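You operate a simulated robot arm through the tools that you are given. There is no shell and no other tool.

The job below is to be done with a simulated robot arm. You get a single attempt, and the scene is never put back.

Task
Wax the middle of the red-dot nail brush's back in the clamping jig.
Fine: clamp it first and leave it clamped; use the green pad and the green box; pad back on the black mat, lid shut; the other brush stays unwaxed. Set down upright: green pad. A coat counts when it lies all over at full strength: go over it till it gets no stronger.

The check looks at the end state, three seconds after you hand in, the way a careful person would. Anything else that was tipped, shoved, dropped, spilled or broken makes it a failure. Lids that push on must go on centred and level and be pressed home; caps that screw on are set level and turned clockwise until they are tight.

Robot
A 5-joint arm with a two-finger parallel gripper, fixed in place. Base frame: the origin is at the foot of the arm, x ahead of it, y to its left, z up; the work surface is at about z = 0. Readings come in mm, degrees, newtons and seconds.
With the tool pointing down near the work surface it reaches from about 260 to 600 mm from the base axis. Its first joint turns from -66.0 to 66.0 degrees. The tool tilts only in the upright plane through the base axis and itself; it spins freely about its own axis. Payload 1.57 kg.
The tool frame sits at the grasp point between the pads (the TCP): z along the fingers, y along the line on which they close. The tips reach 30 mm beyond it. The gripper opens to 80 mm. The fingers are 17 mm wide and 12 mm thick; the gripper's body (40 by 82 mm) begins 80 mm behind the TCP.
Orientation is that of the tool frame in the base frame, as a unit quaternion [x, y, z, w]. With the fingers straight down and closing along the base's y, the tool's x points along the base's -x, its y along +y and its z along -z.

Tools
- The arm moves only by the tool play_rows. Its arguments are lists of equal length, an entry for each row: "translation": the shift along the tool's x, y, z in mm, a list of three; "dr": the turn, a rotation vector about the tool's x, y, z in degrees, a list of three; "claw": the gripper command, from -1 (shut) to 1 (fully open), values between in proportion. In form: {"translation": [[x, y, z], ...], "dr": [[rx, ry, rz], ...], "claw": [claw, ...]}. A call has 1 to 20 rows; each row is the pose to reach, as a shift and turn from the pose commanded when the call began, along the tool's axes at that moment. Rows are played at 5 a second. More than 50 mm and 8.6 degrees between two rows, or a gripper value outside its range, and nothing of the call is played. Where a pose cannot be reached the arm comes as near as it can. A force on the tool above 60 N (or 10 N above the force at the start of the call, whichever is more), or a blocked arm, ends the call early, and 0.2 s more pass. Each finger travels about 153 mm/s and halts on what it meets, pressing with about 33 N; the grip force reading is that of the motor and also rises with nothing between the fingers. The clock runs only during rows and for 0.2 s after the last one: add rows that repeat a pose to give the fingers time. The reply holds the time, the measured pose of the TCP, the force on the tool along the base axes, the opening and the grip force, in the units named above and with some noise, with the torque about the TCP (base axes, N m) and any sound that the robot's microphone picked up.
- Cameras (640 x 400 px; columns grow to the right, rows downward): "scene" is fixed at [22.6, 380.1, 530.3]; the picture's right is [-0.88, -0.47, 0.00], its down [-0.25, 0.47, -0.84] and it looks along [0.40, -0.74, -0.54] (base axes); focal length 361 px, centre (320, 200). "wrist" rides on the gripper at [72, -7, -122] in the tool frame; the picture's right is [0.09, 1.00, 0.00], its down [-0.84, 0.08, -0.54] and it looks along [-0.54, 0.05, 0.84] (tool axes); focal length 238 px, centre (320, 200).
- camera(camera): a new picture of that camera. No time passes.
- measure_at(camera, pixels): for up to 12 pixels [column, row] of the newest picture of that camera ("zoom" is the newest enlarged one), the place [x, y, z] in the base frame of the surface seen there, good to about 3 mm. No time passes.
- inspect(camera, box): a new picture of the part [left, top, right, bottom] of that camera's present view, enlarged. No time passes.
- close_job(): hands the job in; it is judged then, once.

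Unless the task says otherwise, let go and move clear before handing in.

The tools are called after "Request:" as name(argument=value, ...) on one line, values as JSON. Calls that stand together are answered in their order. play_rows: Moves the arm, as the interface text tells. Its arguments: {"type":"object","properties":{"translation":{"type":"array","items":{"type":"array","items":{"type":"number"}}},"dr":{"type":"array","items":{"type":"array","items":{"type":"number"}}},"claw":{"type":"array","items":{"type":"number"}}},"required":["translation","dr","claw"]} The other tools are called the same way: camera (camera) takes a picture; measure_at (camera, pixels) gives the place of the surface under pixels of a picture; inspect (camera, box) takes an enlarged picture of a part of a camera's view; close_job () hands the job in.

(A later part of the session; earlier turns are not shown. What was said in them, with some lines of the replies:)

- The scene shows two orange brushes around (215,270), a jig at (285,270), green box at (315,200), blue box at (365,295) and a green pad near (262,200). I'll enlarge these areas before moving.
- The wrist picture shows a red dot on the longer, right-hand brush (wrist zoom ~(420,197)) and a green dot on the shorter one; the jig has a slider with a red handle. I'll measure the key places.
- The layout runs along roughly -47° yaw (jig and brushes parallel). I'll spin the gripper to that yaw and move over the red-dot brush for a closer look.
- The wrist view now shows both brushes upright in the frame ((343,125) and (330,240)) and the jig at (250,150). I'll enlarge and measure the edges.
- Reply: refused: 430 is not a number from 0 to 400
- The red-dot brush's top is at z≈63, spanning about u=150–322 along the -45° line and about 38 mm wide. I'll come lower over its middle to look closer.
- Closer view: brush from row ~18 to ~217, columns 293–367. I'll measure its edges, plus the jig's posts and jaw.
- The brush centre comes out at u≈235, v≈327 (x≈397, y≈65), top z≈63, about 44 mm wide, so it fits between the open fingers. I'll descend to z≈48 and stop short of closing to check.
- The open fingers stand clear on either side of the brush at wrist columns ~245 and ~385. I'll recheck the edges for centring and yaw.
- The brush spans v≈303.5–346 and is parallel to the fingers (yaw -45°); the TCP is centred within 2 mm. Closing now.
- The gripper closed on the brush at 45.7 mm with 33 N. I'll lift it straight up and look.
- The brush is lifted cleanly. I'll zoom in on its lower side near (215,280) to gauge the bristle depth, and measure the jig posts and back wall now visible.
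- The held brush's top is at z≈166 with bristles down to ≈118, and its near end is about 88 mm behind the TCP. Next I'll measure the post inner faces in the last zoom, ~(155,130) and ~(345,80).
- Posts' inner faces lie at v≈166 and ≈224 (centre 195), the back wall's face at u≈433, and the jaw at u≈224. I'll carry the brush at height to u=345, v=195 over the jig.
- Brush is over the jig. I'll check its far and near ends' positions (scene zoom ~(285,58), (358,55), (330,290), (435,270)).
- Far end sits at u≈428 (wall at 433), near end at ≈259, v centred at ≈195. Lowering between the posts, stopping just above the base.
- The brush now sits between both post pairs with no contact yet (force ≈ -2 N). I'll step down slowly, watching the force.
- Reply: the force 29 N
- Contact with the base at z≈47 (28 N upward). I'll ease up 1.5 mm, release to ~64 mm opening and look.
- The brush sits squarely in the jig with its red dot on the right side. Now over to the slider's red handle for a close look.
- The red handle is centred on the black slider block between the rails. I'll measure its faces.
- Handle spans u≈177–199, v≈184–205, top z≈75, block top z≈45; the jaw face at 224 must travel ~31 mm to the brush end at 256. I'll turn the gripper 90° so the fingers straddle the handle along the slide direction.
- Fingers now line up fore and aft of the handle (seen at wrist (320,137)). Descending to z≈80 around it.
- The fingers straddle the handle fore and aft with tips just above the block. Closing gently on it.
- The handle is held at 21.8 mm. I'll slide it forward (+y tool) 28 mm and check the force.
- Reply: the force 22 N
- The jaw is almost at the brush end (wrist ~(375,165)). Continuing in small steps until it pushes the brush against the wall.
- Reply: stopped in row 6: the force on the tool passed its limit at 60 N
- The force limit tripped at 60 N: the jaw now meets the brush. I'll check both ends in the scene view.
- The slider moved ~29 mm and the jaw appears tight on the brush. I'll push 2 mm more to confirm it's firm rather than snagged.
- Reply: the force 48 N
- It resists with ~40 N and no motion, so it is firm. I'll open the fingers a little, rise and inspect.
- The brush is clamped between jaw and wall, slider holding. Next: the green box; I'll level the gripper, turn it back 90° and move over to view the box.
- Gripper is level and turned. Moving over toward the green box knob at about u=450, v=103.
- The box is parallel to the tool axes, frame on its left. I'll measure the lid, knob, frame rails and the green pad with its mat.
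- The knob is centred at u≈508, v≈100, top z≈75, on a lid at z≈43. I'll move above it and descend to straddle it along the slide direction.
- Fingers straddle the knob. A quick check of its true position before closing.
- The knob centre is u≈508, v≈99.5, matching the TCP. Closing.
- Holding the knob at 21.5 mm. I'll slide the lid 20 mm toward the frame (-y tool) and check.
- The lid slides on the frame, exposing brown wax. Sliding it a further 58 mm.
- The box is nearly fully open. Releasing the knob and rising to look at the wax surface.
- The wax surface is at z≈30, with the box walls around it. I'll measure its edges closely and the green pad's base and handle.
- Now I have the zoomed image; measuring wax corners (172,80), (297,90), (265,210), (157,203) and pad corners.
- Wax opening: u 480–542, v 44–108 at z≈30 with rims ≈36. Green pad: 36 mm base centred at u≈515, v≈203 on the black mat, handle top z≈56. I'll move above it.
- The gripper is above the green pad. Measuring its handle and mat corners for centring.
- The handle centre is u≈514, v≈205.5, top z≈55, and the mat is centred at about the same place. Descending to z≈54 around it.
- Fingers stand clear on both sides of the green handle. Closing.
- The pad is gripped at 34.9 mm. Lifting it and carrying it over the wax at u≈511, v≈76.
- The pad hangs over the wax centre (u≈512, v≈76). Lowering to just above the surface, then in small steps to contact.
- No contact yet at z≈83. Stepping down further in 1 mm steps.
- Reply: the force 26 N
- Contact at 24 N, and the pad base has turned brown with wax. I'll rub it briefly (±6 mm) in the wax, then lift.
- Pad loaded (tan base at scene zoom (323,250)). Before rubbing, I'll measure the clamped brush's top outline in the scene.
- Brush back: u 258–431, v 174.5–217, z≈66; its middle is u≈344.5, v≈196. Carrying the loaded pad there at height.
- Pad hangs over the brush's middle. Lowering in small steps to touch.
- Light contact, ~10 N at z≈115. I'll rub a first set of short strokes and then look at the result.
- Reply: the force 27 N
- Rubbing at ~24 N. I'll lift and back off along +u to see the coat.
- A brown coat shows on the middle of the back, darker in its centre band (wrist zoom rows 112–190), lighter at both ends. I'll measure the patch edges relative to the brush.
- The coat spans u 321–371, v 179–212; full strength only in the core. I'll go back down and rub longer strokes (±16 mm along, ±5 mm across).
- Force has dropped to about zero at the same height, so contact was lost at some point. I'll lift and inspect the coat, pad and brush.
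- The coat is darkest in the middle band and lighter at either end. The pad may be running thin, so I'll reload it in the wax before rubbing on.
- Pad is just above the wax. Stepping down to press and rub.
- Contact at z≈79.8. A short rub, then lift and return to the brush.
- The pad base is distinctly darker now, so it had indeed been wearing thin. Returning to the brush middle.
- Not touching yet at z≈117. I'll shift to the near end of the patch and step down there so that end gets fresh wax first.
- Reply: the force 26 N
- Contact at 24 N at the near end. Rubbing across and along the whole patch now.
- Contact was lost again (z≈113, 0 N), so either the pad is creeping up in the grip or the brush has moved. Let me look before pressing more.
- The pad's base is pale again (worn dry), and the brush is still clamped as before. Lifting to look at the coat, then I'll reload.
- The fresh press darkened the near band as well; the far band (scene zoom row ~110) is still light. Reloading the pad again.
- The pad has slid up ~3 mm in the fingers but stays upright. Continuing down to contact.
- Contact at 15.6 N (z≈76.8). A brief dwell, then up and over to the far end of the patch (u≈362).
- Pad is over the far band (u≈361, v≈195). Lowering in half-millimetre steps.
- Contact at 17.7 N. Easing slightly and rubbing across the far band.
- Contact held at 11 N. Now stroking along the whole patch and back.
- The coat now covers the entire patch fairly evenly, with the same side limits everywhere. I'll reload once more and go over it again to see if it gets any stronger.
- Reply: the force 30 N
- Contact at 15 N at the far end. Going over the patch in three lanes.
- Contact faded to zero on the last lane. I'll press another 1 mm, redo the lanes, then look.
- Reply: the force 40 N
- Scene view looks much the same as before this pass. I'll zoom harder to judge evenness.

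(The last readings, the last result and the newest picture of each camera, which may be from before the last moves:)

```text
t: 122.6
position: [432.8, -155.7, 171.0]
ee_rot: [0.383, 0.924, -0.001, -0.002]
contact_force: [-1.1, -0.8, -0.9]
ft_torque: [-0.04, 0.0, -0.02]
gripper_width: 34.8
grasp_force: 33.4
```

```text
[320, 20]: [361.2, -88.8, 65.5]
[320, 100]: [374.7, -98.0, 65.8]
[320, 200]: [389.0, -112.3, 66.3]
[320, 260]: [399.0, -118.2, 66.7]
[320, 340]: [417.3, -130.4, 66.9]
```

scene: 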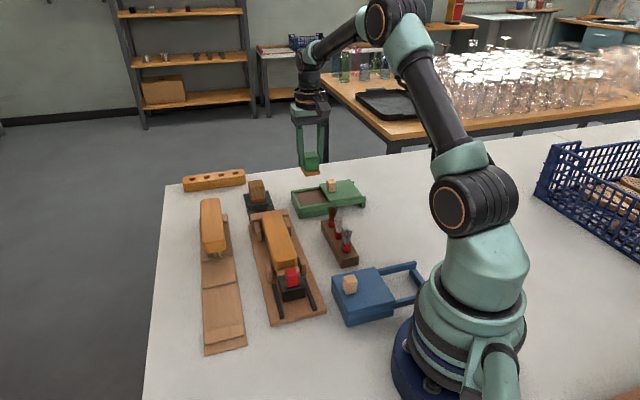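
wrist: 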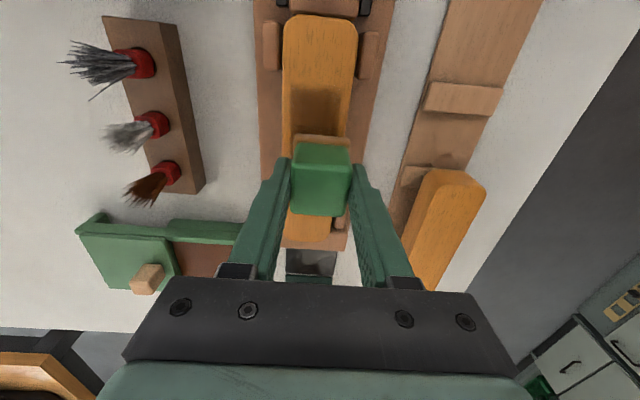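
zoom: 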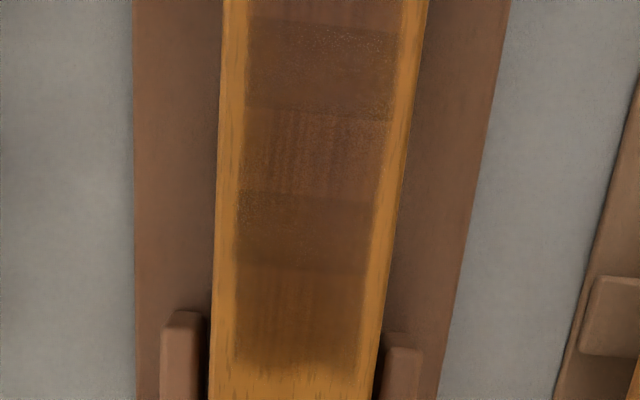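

The coat shows five even ~16 mm bands (u≈306–386) of alternating tone. I'll reload and go over everything again, reaching slightly further at both ends, to see if any band still deepens.

Request:
play_rows(translation=[[-25, -30, 0], [-50, -60, 0], [-75, -90, 0], [-98, -121, 0], [-98, -121, 30], [-98, -121, 60], [-98, -121, 85], [-98, -121, 92], [-98, -121, 94], [-98, -121, 94]], dr=[[0, 0, 0], [0, 0, 0], [0, 0, 0], [0, 0, 0], [0, 0, 0], [0, 0, 0], [0, 0, 0], [0, 0, 0], [0, 0, 0], [0, 0, 0]], claw=[-1, -1, -1, -1, -1, -1, -1, -1, -1, -1])

Request:
play_rows(translation=[[0, 0, 0.7], [0, 0, 1.4], [0, 0, 1.4]], dr=[[0, 0, 0], [0, 0, 0], [0, 0, 0]], claw=[-1, -1, -1])

```text
t: 124.8
position: [416.3, -311.0, 77.8]
ee_rot: [0.383, 0.924, 0.0, 0.0]
contact_force: [0.0, -0.4, 0.4]
ft_torque: [0.02, -0.01, 0.02]
gripper_width: 35.1
grasp_force: 33.1
```

```text
t: 125.6
position: [417.1, -311.2, 75.9]
ee_rot: [0.383, 0.924, 0.0, 0.0]
contact_force: [0.2, -1.2, -0.6]
ft_torque: [0.01, -0.02, 0.0]
gripper_width: 35.0
grasp_force: 33.0
```

Request:
play_rows(translation=[[0, 0, 0.5], [0, 0, 1], [0, 0, 1]], dr=[[0, 0, 0], [0, 0, 0], [0, 0, 0]], claw=[-1, -1, -1])

```text
t: 126.4
position: [416.8, -311.9, 74.4]
ee_rot: [0.382, 0.924, 0.0, 0.0]
contact_force: [-0.3, -0.5, 2.1]
ft_torque: [-0.04, 0.01, -0.02]
gripper_width: 34.8
grasp_force: 33.0
```

Light contact at z≈74.4. Press slightly, rub, and lift.

Request:
play_rows(translation=[[0, 0, 0.6], [0, 0, 0.8], [3, 0, 0.8], [3, 3, 0.8], [0, 3, 0.8], [0, 0, 0.8], [0, 0, 0.8]], dr=[[0, 0, 0], [0, 0, 0], [0, 0, 0], [0, 0, 0], [0, 0, 0], [0, 0, 0], [0, 0, 0]], claw=[-1, -1, -1, -1, -1, -1, -1])

Request:
play_rows(translation=[[0, 0, -15], [0, 0, -45], [0, 0, -72], [0, 0, -72]], dr=[[0, 0, 0], [0, 0, 0], [0, 0, 0], [0, 0, 0]], claw=[-1, -1, -1, -1])

Request:
inspect(camera="scene", box=[270, 120, 370, 182])

```text
t: 128.0
position: [417.7, -312.1, 76.6]
ee_rot: [0.382, 0.924, -0.001, 0.001]
contact_force: [4.4, 7.5, 20.5]
ft_torque: [0.35, -0.09, -0.06]
gripper_width: 34.8
grasp_force: 32.9
```

```text
t: 129.0
position: [417.9, -312.2, 146.3]
ee_rot: [0.382, 0.924, 0.0, -0.001]
contact_force: [-0.1, -0.2, -1.1]
ft_torque: [0.02, -0.01, 0.02]
gripper_width: 34.9
grasp_force: 33.1
```

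```text
6.40 times, centred on (320, 151) of scene
```

zoom: 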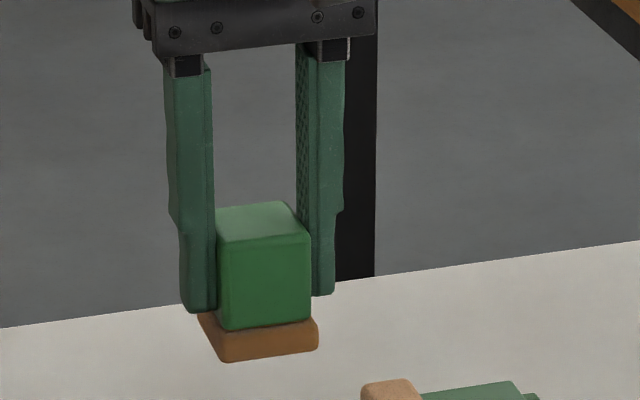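

Pad freshly loaded. To the near end of the patch (u≈323) this time.

Request:
play_rows(translation=[[38, 24, 0], [76, 48, 0], [115, 72, 0], [155, 97, 0], [193, 121, 0], [193, 121, 15], [193, 121, 28], [193, 121, 33], [193, 121, 33]], dr=[[0, 0, 0], [0, 0, 0], [0, 0, 0], [0, 0, 0], [0, 0, 0], [0, 0, 0], [0, 0, 0], [0, 0, 0], [0, 0, 0]], claw=[-1, -1, -1, -1, -1, -1, -1, -1, -1])

Request:
play_rows(translation=[[0, 0, 1], [0, 0, 2], [0, 0, 2.5], [0, 0, 2.5]], dr=[[0, 0, 0], [0, 0, 0], [0, 0, 0], [0, 0, 0]], claw=[-1, -1, -1, -1])

```text
t: 131.0
position: [365.9, -89.0, 115.0]
ee_rot: [0.383, 0.924, 0.0, -0.001]
contact_force: [0.1, 0.4, -1.0]
ft_torque: [0.01, -0.02, 0.03]
gripper_width: 34.9
grasp_force: 32.5
```

```text
t: 132.0
position: [366.0, -89.8, 109.6]
ee_rot: [0.383, 0.924, 0.001, 0.0]
contact_force: [-0.1, 0.1, 0.8]
ft_torque: [-0.02, -0.01, -0.01]
gripper_width: 34.7
grasp_force: 32.7
```

At u≈322, just touching (0.8 N). Another millimetre down.

Request:
play_rows(translation=[[0, 0, 0.5], [0, 0, 1], [0, 0, 1]], dr=[[0, 0, 0], [0, 0, 0], [0, 0, 0]], claw=[-1, -1, -1])

```text
t: 132.8
position: [366.4, -89.7, 111.3]
ee_rot: [0.383, 0.924, 0.0, 0.0]
contact_force: [-3.3, -1.6, 7.5]
ft_torque: [-0.1, 0.01, -0.04]
gripper_width: 35.1
grasp_force: 32.7
```

Request:
play_rows(translation=[[0, 0, 0.4], [0, 4, 0.4], [-6, 4, 0.4], [-12, 4, 0.4], [-18, 4, 0.4], [-18, 0, 0.4], [-12, 0, 0.4], [-6, 0, 0.4], [0, 0, 0.4], [0, -4, 0.4], [-6, -4, 0.4], [-12, -4, 0.4], [-18, -4, 0.4], [-18, 0, 0.4], [-12, 0, 0.4], [-6, 0, 0.4], [0, 0, 0.4]], dr=[[0, 0, 0], [0, 0, 0], [0, 0, 0], [0, 0, 0], [0, 0, 0], [0, 0, 0], [0, 0, 0], [0, 0, 0], [0, 0, 0], [0, 0, 0], [0, 0, 0], [0, 0, 0], [0, 0, 0], [0, 0, 0], [0, 0, 0], [0, 0, 0], [0, 0, 0]], claw=[-1, -1, -1, -1, -1, -1, -1, -1, -1, -1, -1, -1, -1, -1, -1, -1, -1])

Request:
play_rows(translation=[[-6, 0, 0], [-12, 0, 0], [-18, 0, 0], [-24, 0, 0], [-30, 0, 0], [-36, 0, 0], [-42, 0, 0], [-46, 0, 0], [-46, 4, 0], [-40, 4, 0], [-34, 4, 0], [-28, 4, 0], [-28, -4, 0], [-34, -4, 0], [-40, -4, 0], [-46, -4, 0], [-46, 0, 0], [-40, 0, 0]], dr=[[0, 0, 0], [0, 0, 0], [0, 0, 0], [0, 0, 0], [0, 0, 0], [0, 0, 0], [0, 0, 0], [0, 0, 0], [0, 0, 0], [0, 0, 0], [0, 0, 0], [0, 0, 0], [0, 0, 0], [0, 0, 0], [0, 0, 0], [0, 0, 0], [0, 0, 0], [0, 0, 0]], claw=[-1, -1, -1, -1, -1, -1, -1, -1, -1, -1, -1, -1, -1, -1, -1, -1, -1, -1])

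```text
t: 136.4
position: [367.7, -91.4, 110.6]
ee_rot: [0.383, 0.924, 0.0, 0.001]
contact_force: [5.1, -4.4, 16.0]
ft_torque: [-0.27, -0.15, 0.03]
gripper_width: 35.1
grasp_force: 33.1
```

```text
t: 140.2
position: [396.1, -118.9, 110.7]
ee_rot: [0.383, 0.924, 0.001, 0.005]
contact_force: [7.1, -7.2, 24.6]
ft_torque: [-0.26, 0.0, 0.08]
gripper_width: 35.0
grasp_force: 32.9
```

Contact held throughout (16–25 N). Lifting to examine the coat.

Request:
play_rows(translation=[[0, 0, -15], [0, 0, -45], [-25, 0, -62], [-54, 0, -62], [-54, 0, -62]], dr=[[0, 0, 0], [0, 0, 0], [0, 0, 0], [0, 0, 0], [0, 0, 0]], claw=[-1, -1, -1, -1, -1])

Request:
inspect(camera="wrist", box=[280, 0, 380, 120])

Request:
inspect(camera="scene", box=[210, 150, 350, 237])

Request:
inspect(camera="scene", box=[255, 212, 305, 252])

```text
t: 141.4
position: [432.0, -154.6, 172.9]
ee_rot: [0.382, 0.924, 0.0, -0.001]
contact_force: [0.6, 0.0, -0.9]
ft_torque: [0.0, 0.03, -0.03]
gripper_width: 34.9
grasp_force: 33.3
```

```text
3.33 times, centred on (330, 60) of wrist
```

zoom: 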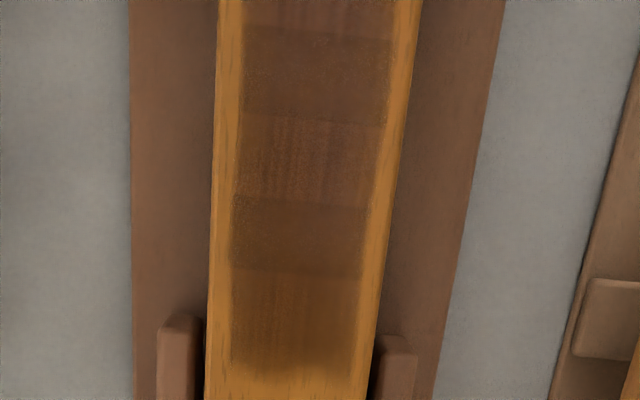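

```text
4.57 times, centred on (280, 194) of scene
```

zoom: 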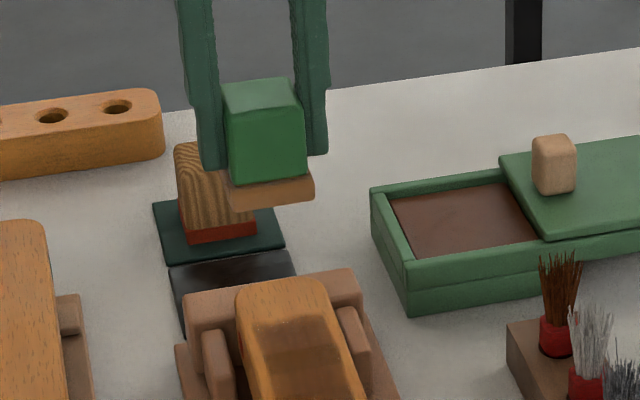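

```text
10.00 times, centred on (280, 232) of scene
```

zoom: 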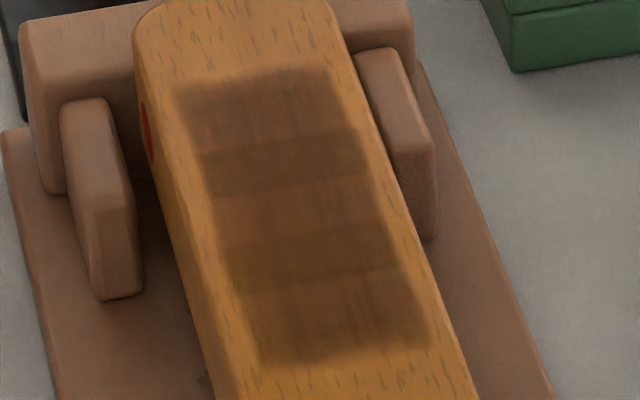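

The scene view is unchanged from the previous pass, so the coat has reached full strength across all bands. Now the pad goes back: moving above the black mat (u≈514.5, v≈204.5).

Request:
play_rows(translation=[[-33, 3, 0], [-66, 6, 0], [-99.7, 8.5, 0], [-99.7, 8.5, 40], [-99.7, 8.5, 80], [-99.7, 8.5, 105], [-99.7, 8.5, 105]], dr=[[0, 0, 0], [0, 0, 0], [0, 0, 0], [0, 0, 0], [0, 0, 0], [0, 0, 0], [0, 0, 0]], claw=[-1, -1, -1, -1, -1, -1, -1])

Request:
camera(camera="wrist")

Request:
inspect(camera="wrist", box=[240, 90, 400, 230])

Request:
inspect(camera="scene", box=[210, 150, 320, 219])

```text
t: 143.0
position: [507.5, -220.7, 66.1]
ee_rot: [0.382, 0.924, 0.0, 0.0]
contact_force: [-0.3, 0.6, -0.3]
ft_torque: [-0.02, 0.02, 0.01]
gripper_width: 34.8
grasp_force: 33.2
```

```text
taken
```

wrist: 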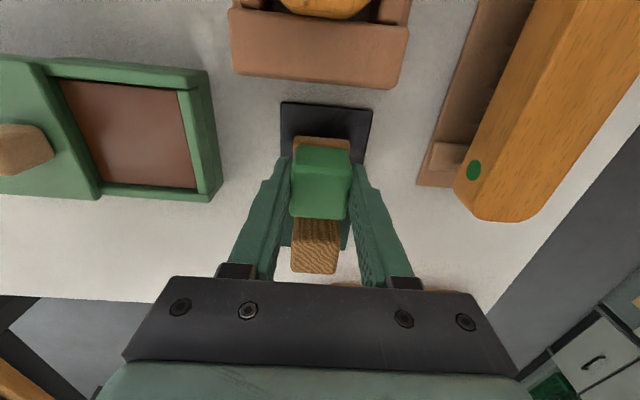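

```text
2.86 times, centred on (320, 160) of wrist
```

zoom: 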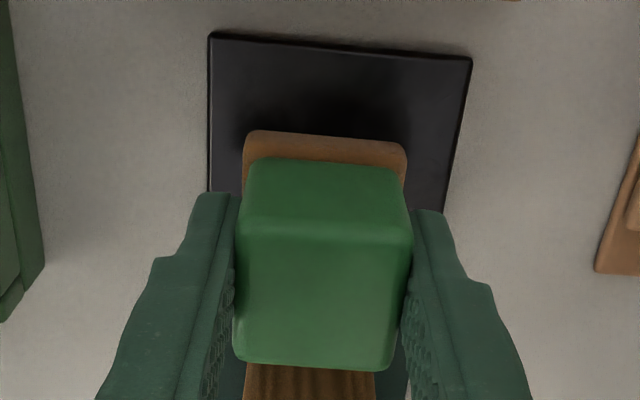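

```text
5.80 times, centred on (265, 184) of scene
```

zoom: 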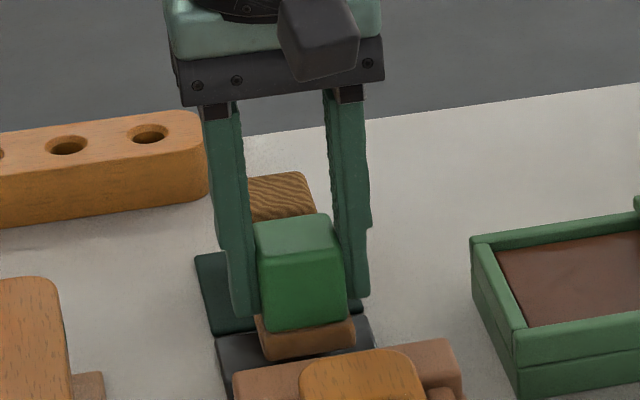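

The pad is level and centred above the black mat. Lowering to just above it, then in small steps.

Request:
play_rows(translation=[[0, 1.5, 6], [0, 1.5, 11], [0, 1.5, 13], [0, 1.5, 13]], dr=[[0, 0, 0], [0, 0, 0], [0, 0, 0], [0, 0, 0]], claw=[-1, -1, -1, -1])

Request:
play_rows(translation=[[0, 0, 0.7], [0, 0, 1.4], [0, 0, 2], [0, 0, 2]], dr=[[0, 0, 0], [0, 0, 0], [0, 0, 0], [0, 0, 0]], claw=[-1, -1, -1, -1])

```text
t: 144.0
position: [509.4, -220.0, 53.3]
ee_rot: [0.383, 0.924, -0.001, 0.001]
contact_force: [0.0, -0.1, -0.2]
ft_torque: [-0.04, 0.02, -0.01]
gripper_width: 35.2
grasp_force: 32.9
```

```text
t: 145.0
position: [509.8, -218.8, 51.1]
ee_rot: [0.382, 0.924, 0.001, -0.001]
contact_force: [0.4, 0.4, -0.5]
ft_torque: [-0.03, 0.0, -0.03]
gripper_width: 35.2
grasp_force: 33.3
```

Request:
play_rows(translation=[[0, 0, 0.7], [0, 0, 1.4], [0, 0, 1.4]], dr=[[0, 0, 0], [0, 0, 0], [0, 0, 0]], claw=[-1, -1, -1])

Request:
inspect(camera="scene", box=[220, 170, 310, 226])

```text
t: 145.8
position: [510.1, -219.2, 49.7]
ee_rot: [0.383, 0.924, 0.0, -0.001]
contact_force: [-2.4, 0.8, 8.7]
ft_torque: [0.02, 0.04, 0.01]
gripper_width: 34.9
grasp_force: 33.2
```

```text
7.11 times, centred on (265, 198) of scene
```

zoom: 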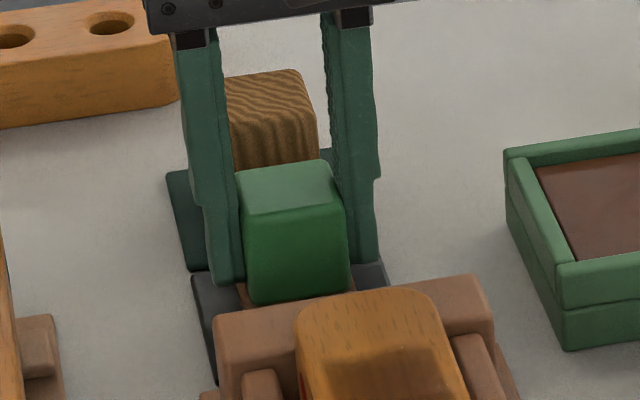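

The pad rests on the mat (8.7 N at z≈49.7). Releasing the fingers and rising straight up.

Request:
play_rows(translation=[[0, 0, -0.3], [0, 0, -0.3], [0, 0, -0.3], [0, 0, -0.3], [0, 0, -30], [0, 0, -65], [0, 0, -105], [0, 0, -105]], dr=[[0, 0, 0], [0, 0, 0], [0, 0, 0], [0, 0, 0], [0, 0, 0], [0, 0, 0], [0, 0, 0], [0, 0, 0]], claw=[-0.05, 0.3, 0.6, 0.6, 0.6, 0.6, 0.6, 0.6])

Request:
camera(camera="wrist")

Request:
inspect(camera="wrist", box=[250, 60, 410, 180])

Request:
inspect(camera="scene", box=[220, 160, 320, 222])

```text
t: 147.6
position: [509.7, -220.5, 154.8]
ee_rot: [0.383, 0.924, 0.0, 0.0]
contact_force: [1.0, -0.2, 0.1]
ft_torque: [-0.03, 0.04, -0.01]
gripper_width: 64.0
grasp_force: 0.2
```

```text
taken
```

wrist: 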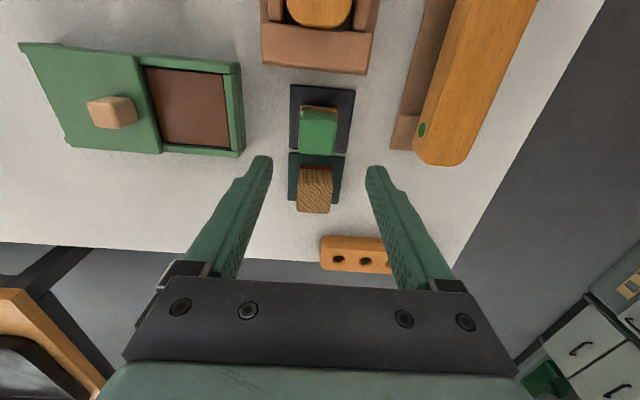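

```text
3.33 times, centred on (330, 120) of wrist
```

zoom: 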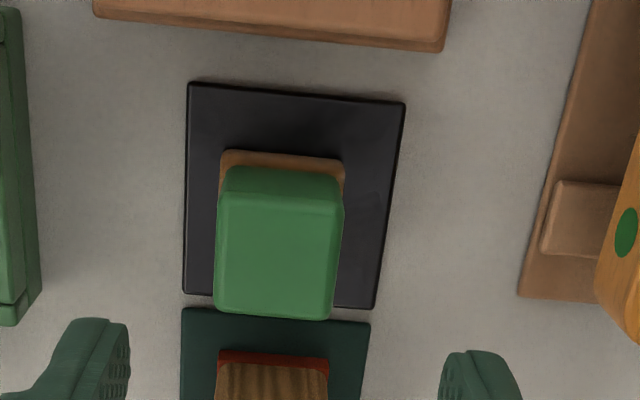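

```text
6.40 times, centred on (270, 191) of scene
```

zoom: 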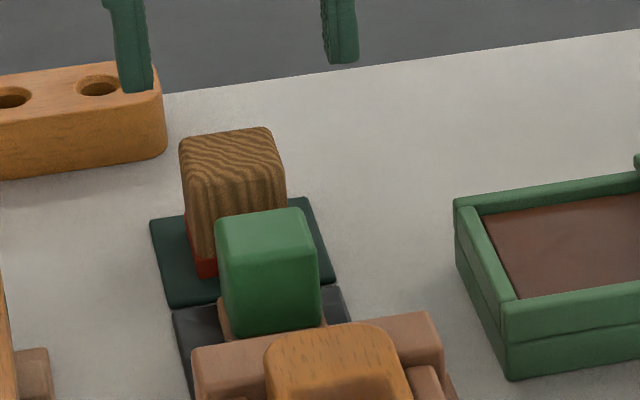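

The pad stands upright on the black mat. Next: closing the lid; moving over the knob, measured to be near u≈508, v≈22.

Request:
play_rows(translation=[[2, -40, 0], [4, -80, 0], [6, -120, 0], [8, -160, 0], [8, -182, 0], [8, -182, 25], [8, -182, 25]], dr=[[0, 0, 0], [0, 0, 0], [0, 0, 0], [0, 0, 0], [0, 0, 0], [0, 0, 0], [0, 0, 0]], claw=[0.6, 0.6, 0.6, 0.4, 0.3, 0.3, 0.3])

Request:
camera(camera="wrist")

```text
t: 149.2
position: [375.6, -343.0, 128.1]
ee_rot: [0.383, 0.924, -0.001, 0.0]
contact_force: [0.2, -0.2, 0.9]
ft_torque: [0.01, -0.02, 0.0]
gripper_width: 52.1
grasp_force: 0.1
```

```text
taken
```

wrist: 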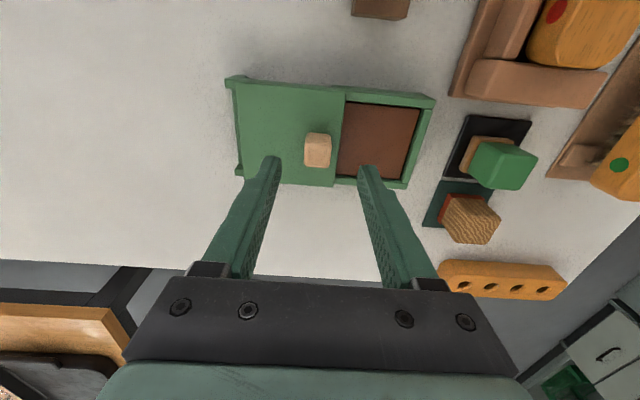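

Request:
measure_at(camera="wrist", pixels=[[308, 137], [327, 137], [305, 162], [328, 163], [317, 145], [330, 150], [304, 150], [340, 92], [335, 180]])

```text
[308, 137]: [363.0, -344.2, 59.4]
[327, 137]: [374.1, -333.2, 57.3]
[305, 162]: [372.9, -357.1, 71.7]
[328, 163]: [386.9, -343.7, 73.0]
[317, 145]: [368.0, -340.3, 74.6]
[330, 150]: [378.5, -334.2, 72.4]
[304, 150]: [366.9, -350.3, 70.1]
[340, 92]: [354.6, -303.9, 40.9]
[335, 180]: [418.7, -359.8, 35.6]
```

Knob centre u≈508, v≈21; TCP within 2 mm. Descending to straddle and grip it.

Request:
play_rows(translation=[[0, -2, 20], [0, -2, 38], [0, -2, 48], [0, -2, 48], [0, -2, 48], [0, -2, 48], [0, -2, 48]], dr=[[0, 0, 0], [0, 0, 0], [0, 0, 0], [0, 0, 0], [0, 0, 0], [0, 0, 0], [0, 0, 0]], claw=[0.3, 0.3, 0.3, 0.3, -0.3, -1, -1])

```text
t: 150.8
position: [374.4, -343.6, 82.1]
ee_rot: [0.383, 0.924, 0.0, 0.001]
contact_force: [0.9, -1.4, -2.4]
ft_torque: [-0.03, 0.0, 0.02]
gripper_width: 21.6
grasp_force: 34.7
```

Knob gripped at 21.6 mm. Sliding the lid back 72 mm first.

Request:
play_rows(translation=[[0, 4, 0], [0, 12, 0], [0, 20, 0], [0, 28, 0], [0, 36, 0], [0, 44, 0], [0, 52, 0], [0, 60, 0], [0, 67, 0], [0, 72, 0], [0, 72, 0]], dr=[[0, 0, 0], [0, 0, 0], [0, 0, 0], [0, 0, 0], [0, 0, 0], [0, 0, 0], [0, 0, 0], [0, 0, 0], [0, 0, 0], [0, 0, 0], [0, 0, 0]], claw=[-1, -1, -1, -1, -1, -1, -1, -1, -1, -1, -1])

Request:
camera(camera="wrist")

Request:
inspect(camera="scene", box=[270, 150, 380, 219])

```text
t: 153.2
position: [425.5, -293.2, 80.7]
ee_rot: [0.383, 0.924, 0.0, -0.001]
contact_force: [-4.8, 5.2, 12.7]
ft_torque: [0.12, 0.09, 0.01]
gripper_width: 21.3
grasp_force: 34.7
```

```text
taken
```

wrist: 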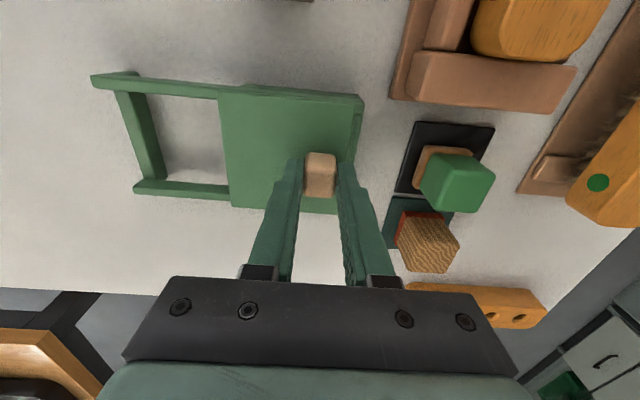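

```text
5.80 times, centred on (325, 184) of scene
```

zoom: 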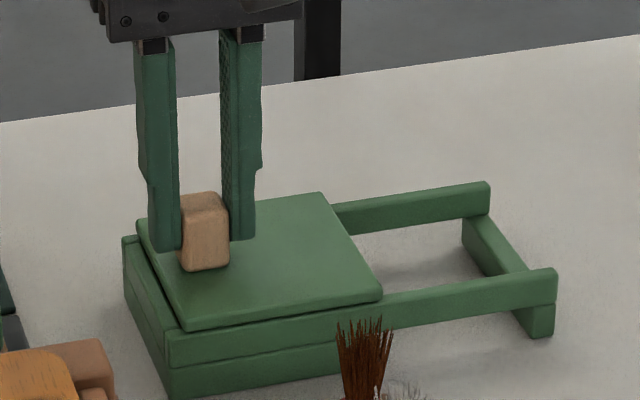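

About 5 mm short of the original closed position (v≈94 vs 98.8). Pushing the rest gently until it stops.

Request:
play_rows(translation=[[0, 1.5, 0], [0, 3, 0], [0, 4.5, 0], [0, 5.5, 0], [0, 6, 0], [0, 6, 0]], dr=[[0, 0, 0], [0, 0, 0], [0, 0, 0], [0, 0, 0], [0, 0, 0], [0, 0, 0]], claw=[-1, -1, -1, -1, -1, -1])

Request:
camera(camera="wrist")

Request:
inspect(camera="scene", box=[270, 150, 380, 219])

```text
t: 154.6
position: [430.5, -289.1, 83.1]
ee_rot: [0.383, 0.924, 0.0, -0.001]
contact_force: [-0.9, 1.0, 11.3]
ft_torque: [0.27, 0.26, -0.04]
gripper_width: 21.7
grasp_force: 34.9
```

```text
taken
```

wrist: 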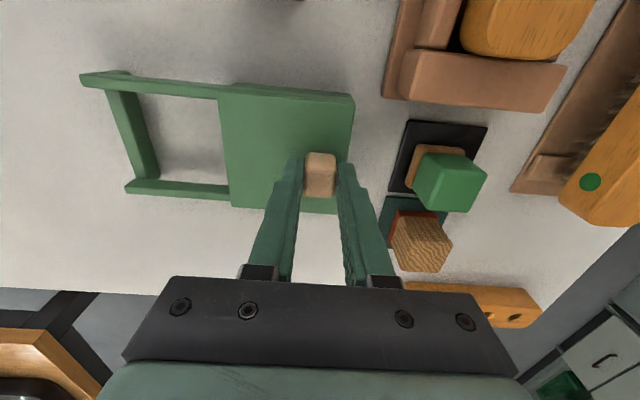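

```text
5.80 times, centred on (325, 184) of scene
```

zoom: 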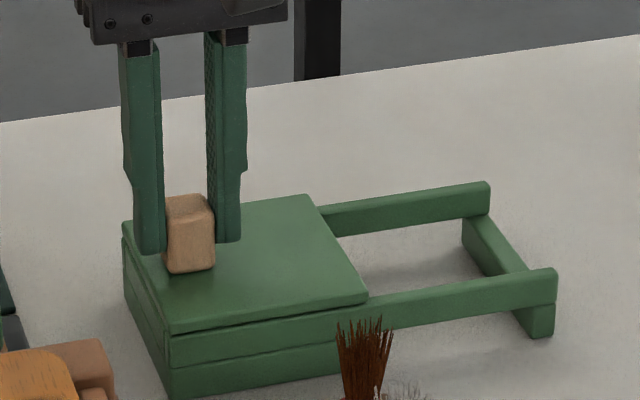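

The lid now looks flush with the box end. A further nudge to check it's against its stop.

Request:
play_rows(translation=[[0, 0.7, 0], [0, 1.4, 0], [0, 2, 0], [0, 2, 0]], dr=[[0, 0, 0], [0, 0, 0], [0, 0, 0], [0, 0, 0]], claw=[-1, -1, -1, -1])

Request:
inspect(camera="scene", box=[270, 150, 380, 219])

```text
t: 155.6
position: [430.0, -288.1, 81.0]
ee_rot: [0.383, 0.924, 0.0, 0.0]
contact_force: [-5.8, -11.7, 0.7]
ft_torque: [-0.38, 0.02, 0.04]
gripper_width: 21.5
grasp_force: 34.6
```

```text
5.80 times, centred on (325, 184) of scene
```

zoom: 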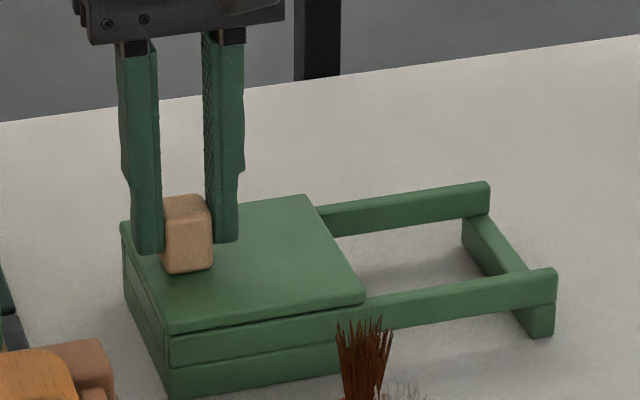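

It resists with ~12 N: the lid is against its stop. Releasing and rising.

Request:
play_rows(translation=[[0, -0.5, 0], [0, -0.5, 0], [0, -0.5, 0], [0, -0.5, 0], [0, -0.5, -40], [0, -0.5, -85], [0, -0.5, -130], [0, -0.5, -130]], dr=[[0, 0, 0], [0, 0, 0], [0, 0, 0], [0, 0, 0], [0, 0, 0], [0, 0, 0], [0, 0, 0], [0, 0, 0]], claw=[-0.3, 0.0, 0.1, 0.1, 0.1, 0.1, 0.1, 0.1])

Request:
camera(camera="scene")

Request:
camera(camera="wrist")

Request:
inspect(camera="scene", box=[280, 170, 380, 232])

Request:
inspect(camera="scene", box=[220, 180, 340, 265])

Request:
inspect(camera="scene", box=[255, 212, 305, 252])

```text
t: 157.4
position: [428.9, -287.4, 211.3]
ee_rot: [0.383, 0.924, 0.0, 0.0]
contact_force: [-0.3, -0.3, 0.1]
ft_torque: [0.0, 0.01, 0.0]
gripper_width: 44.0
grasp_force: 0.0
```

```text
taken
```

scene: 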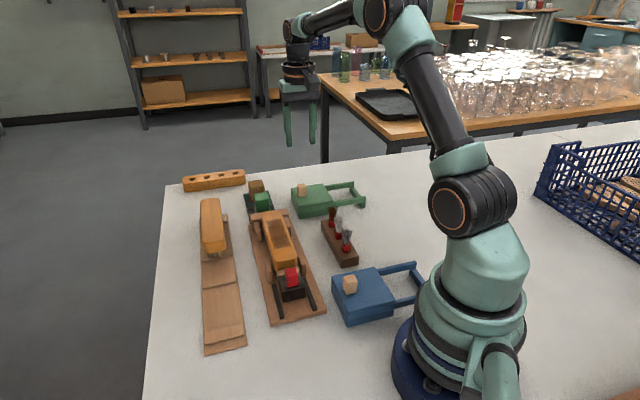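

```text
taken
```

wrist: 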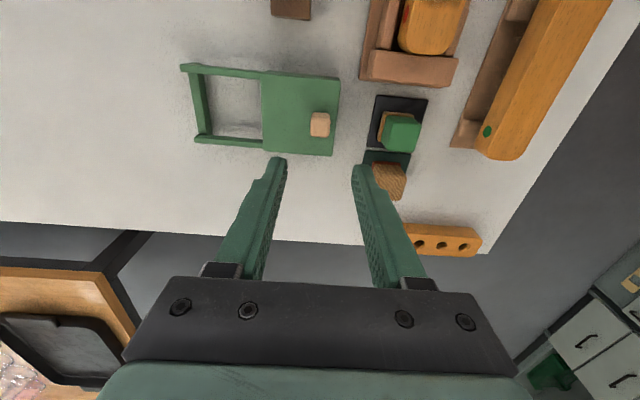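

```text
6.40 times, centred on (330, 201) of scene
```

zoom: 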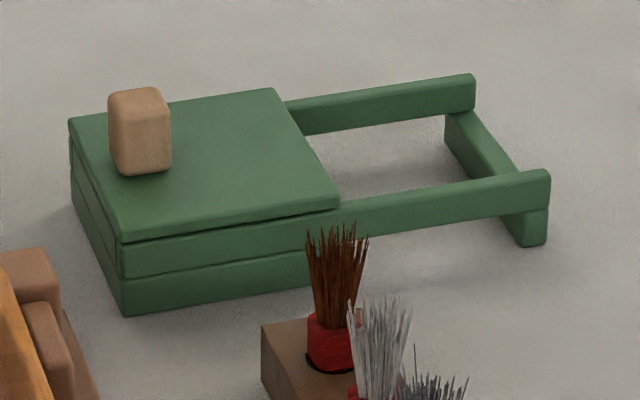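

```text
4.71 times, centred on (280, 222) of scene
```

zoom: 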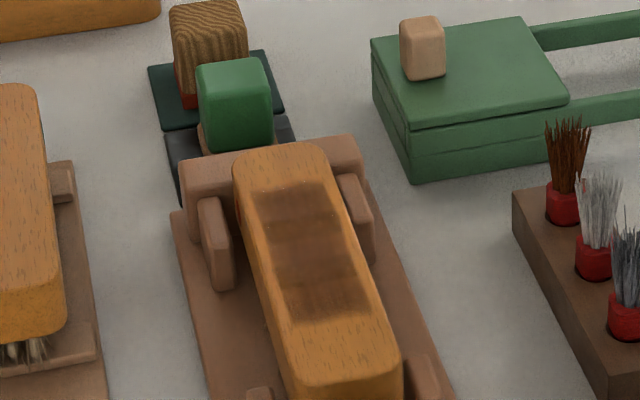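

```text
10.00 times, centred on (280, 232) of scene
```

zoom: 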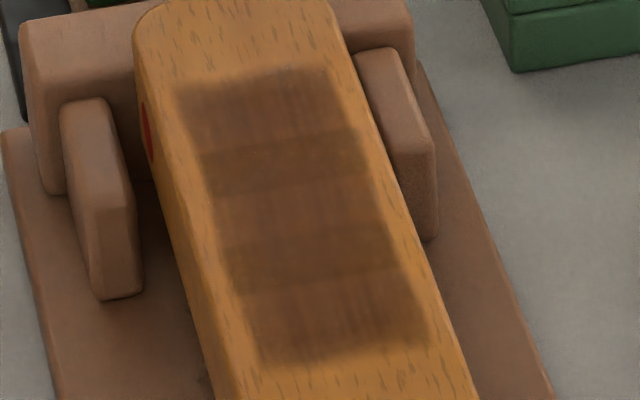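

Everything is in place: lid flush, pad upright on the black mat, coat unchanged. One last check of the clamp's jaw end and a move clear.

Request:
play_rows(translation=[[20, 0, -20], [40, 0, -40], [60, 0, -50], [60, 0, -50]], dr=[[0, 0, 0], [0, 0, 0], [0, 0, 0], [0, 0, 0]], claw=[0.1, 0.1, 0.1, 0.1])

Request:
inspect(camera="scene", box=[240, 235, 340, 297])

Request:
inspect(camera="scene", box=[235, 175, 305, 225])

Request:
inspect(camera="scene", box=[170, 165, 290, 265])

```text
t: 158.4
position: [386.9, -245.3, 262.0]
ee_rot: [0.384, 0.923, 0.0, -0.001]
contact_force: [-0.4, 0.4, -0.1]
ft_torque: [-0.03, -0.04, -0.04]
gripper_width: 44.2
grasp_force: 0.1
```

```text
6.40 times, centred on (290, 266) of scene
```

zoom: 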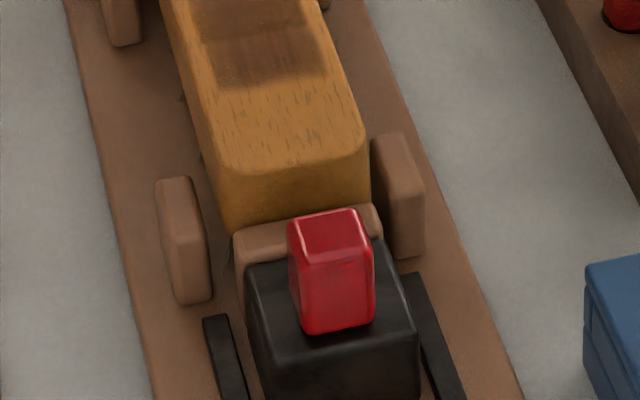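

```text
8.00 times, centred on (270, 200) of scene
```

zoom: 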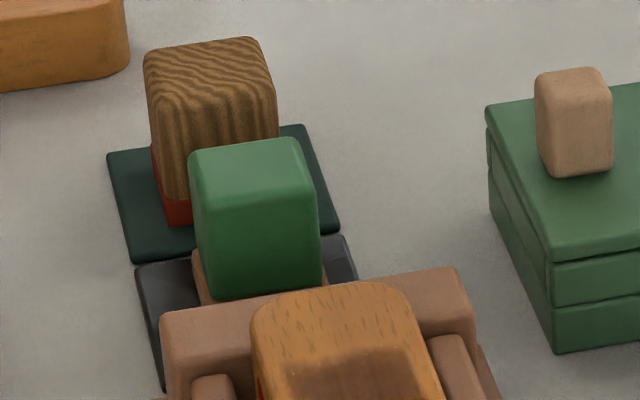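

```text
4.00 times, centred on (230, 215) of scene
```

zoom: 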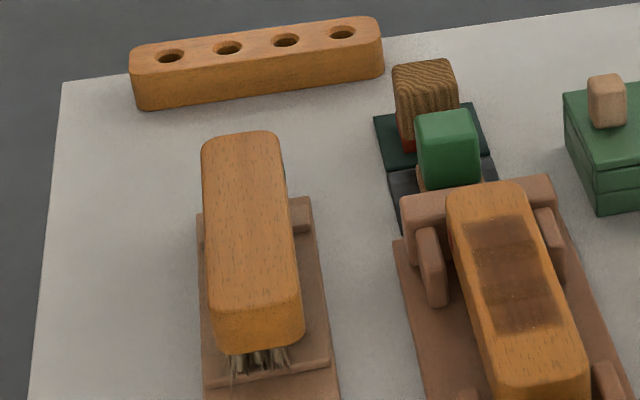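

All clear except I want to verify the clamp is as tight as before; comparing with the same view as earlier.

Request:
inspect(camera="scene", box=[220, 240, 340, 315])

Request:
inspect(camera="scene", box=[265, 260, 315, 291])

Request:
measure_at(camera="zoom", pixels=[[150, 100], [200, 120], [260, 110], [150, 150], [160, 180], [200, 175], [300, 80], [140, 60]])

```text
5.33 times, centred on (280, 278) of scene
```

zoom: 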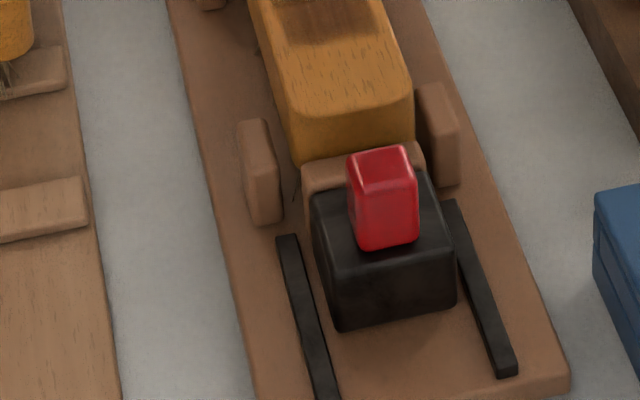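

```text
12.80 times, centred on (290, 276) of scene
```

zoom: 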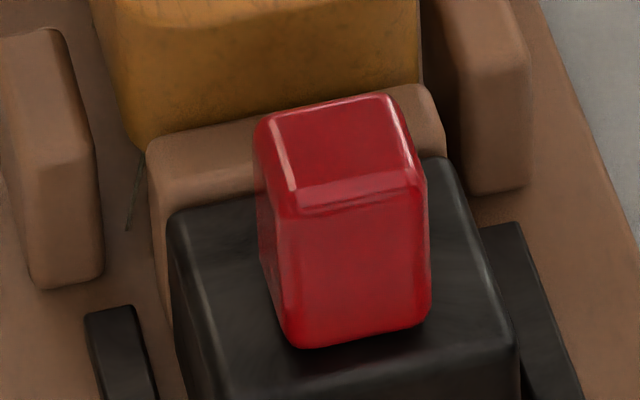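

```text
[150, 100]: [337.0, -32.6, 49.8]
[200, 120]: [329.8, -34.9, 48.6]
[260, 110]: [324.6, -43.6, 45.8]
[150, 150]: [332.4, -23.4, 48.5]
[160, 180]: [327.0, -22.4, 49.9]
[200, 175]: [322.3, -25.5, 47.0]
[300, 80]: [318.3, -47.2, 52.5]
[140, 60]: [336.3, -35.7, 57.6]
```

This view matches the one taken right after clamping, with the jaw still tight on the brush. The coat is even, the pad is upright on the black mat and the green lid is shut. The gripper is clear, so I'm handing in.

Request:
close_job()

```text
The job is handed in.
```

The job is handed in. The red-dot nail brush is clamped in the jig and the middle of its back is waxed.

- **Clamp:** The brush is held between the slider jaw and the back wall. A last look showed it just as tight as right after clamping.
- **Coat:** The wax covers about 80 mm along the centre of the back. I went over it five times with the green pad, reloaded from the green box, until two passes in a row showed no visible change. The coat shows five bands of slightly alternating tone. I took these as full strength because no band got darker, but I couldn't measure it directly. About 5 mm along each long edge of the back stayed bare. Even strokes that reached past the edges left no wax there.
- **Pad and box:** The green pad stands upright on the black mat, and the green lid is slid shut against its stop.
- **Everything else:** The other brush has no wax on it. I saw nothing else moved, tipped or spilled.
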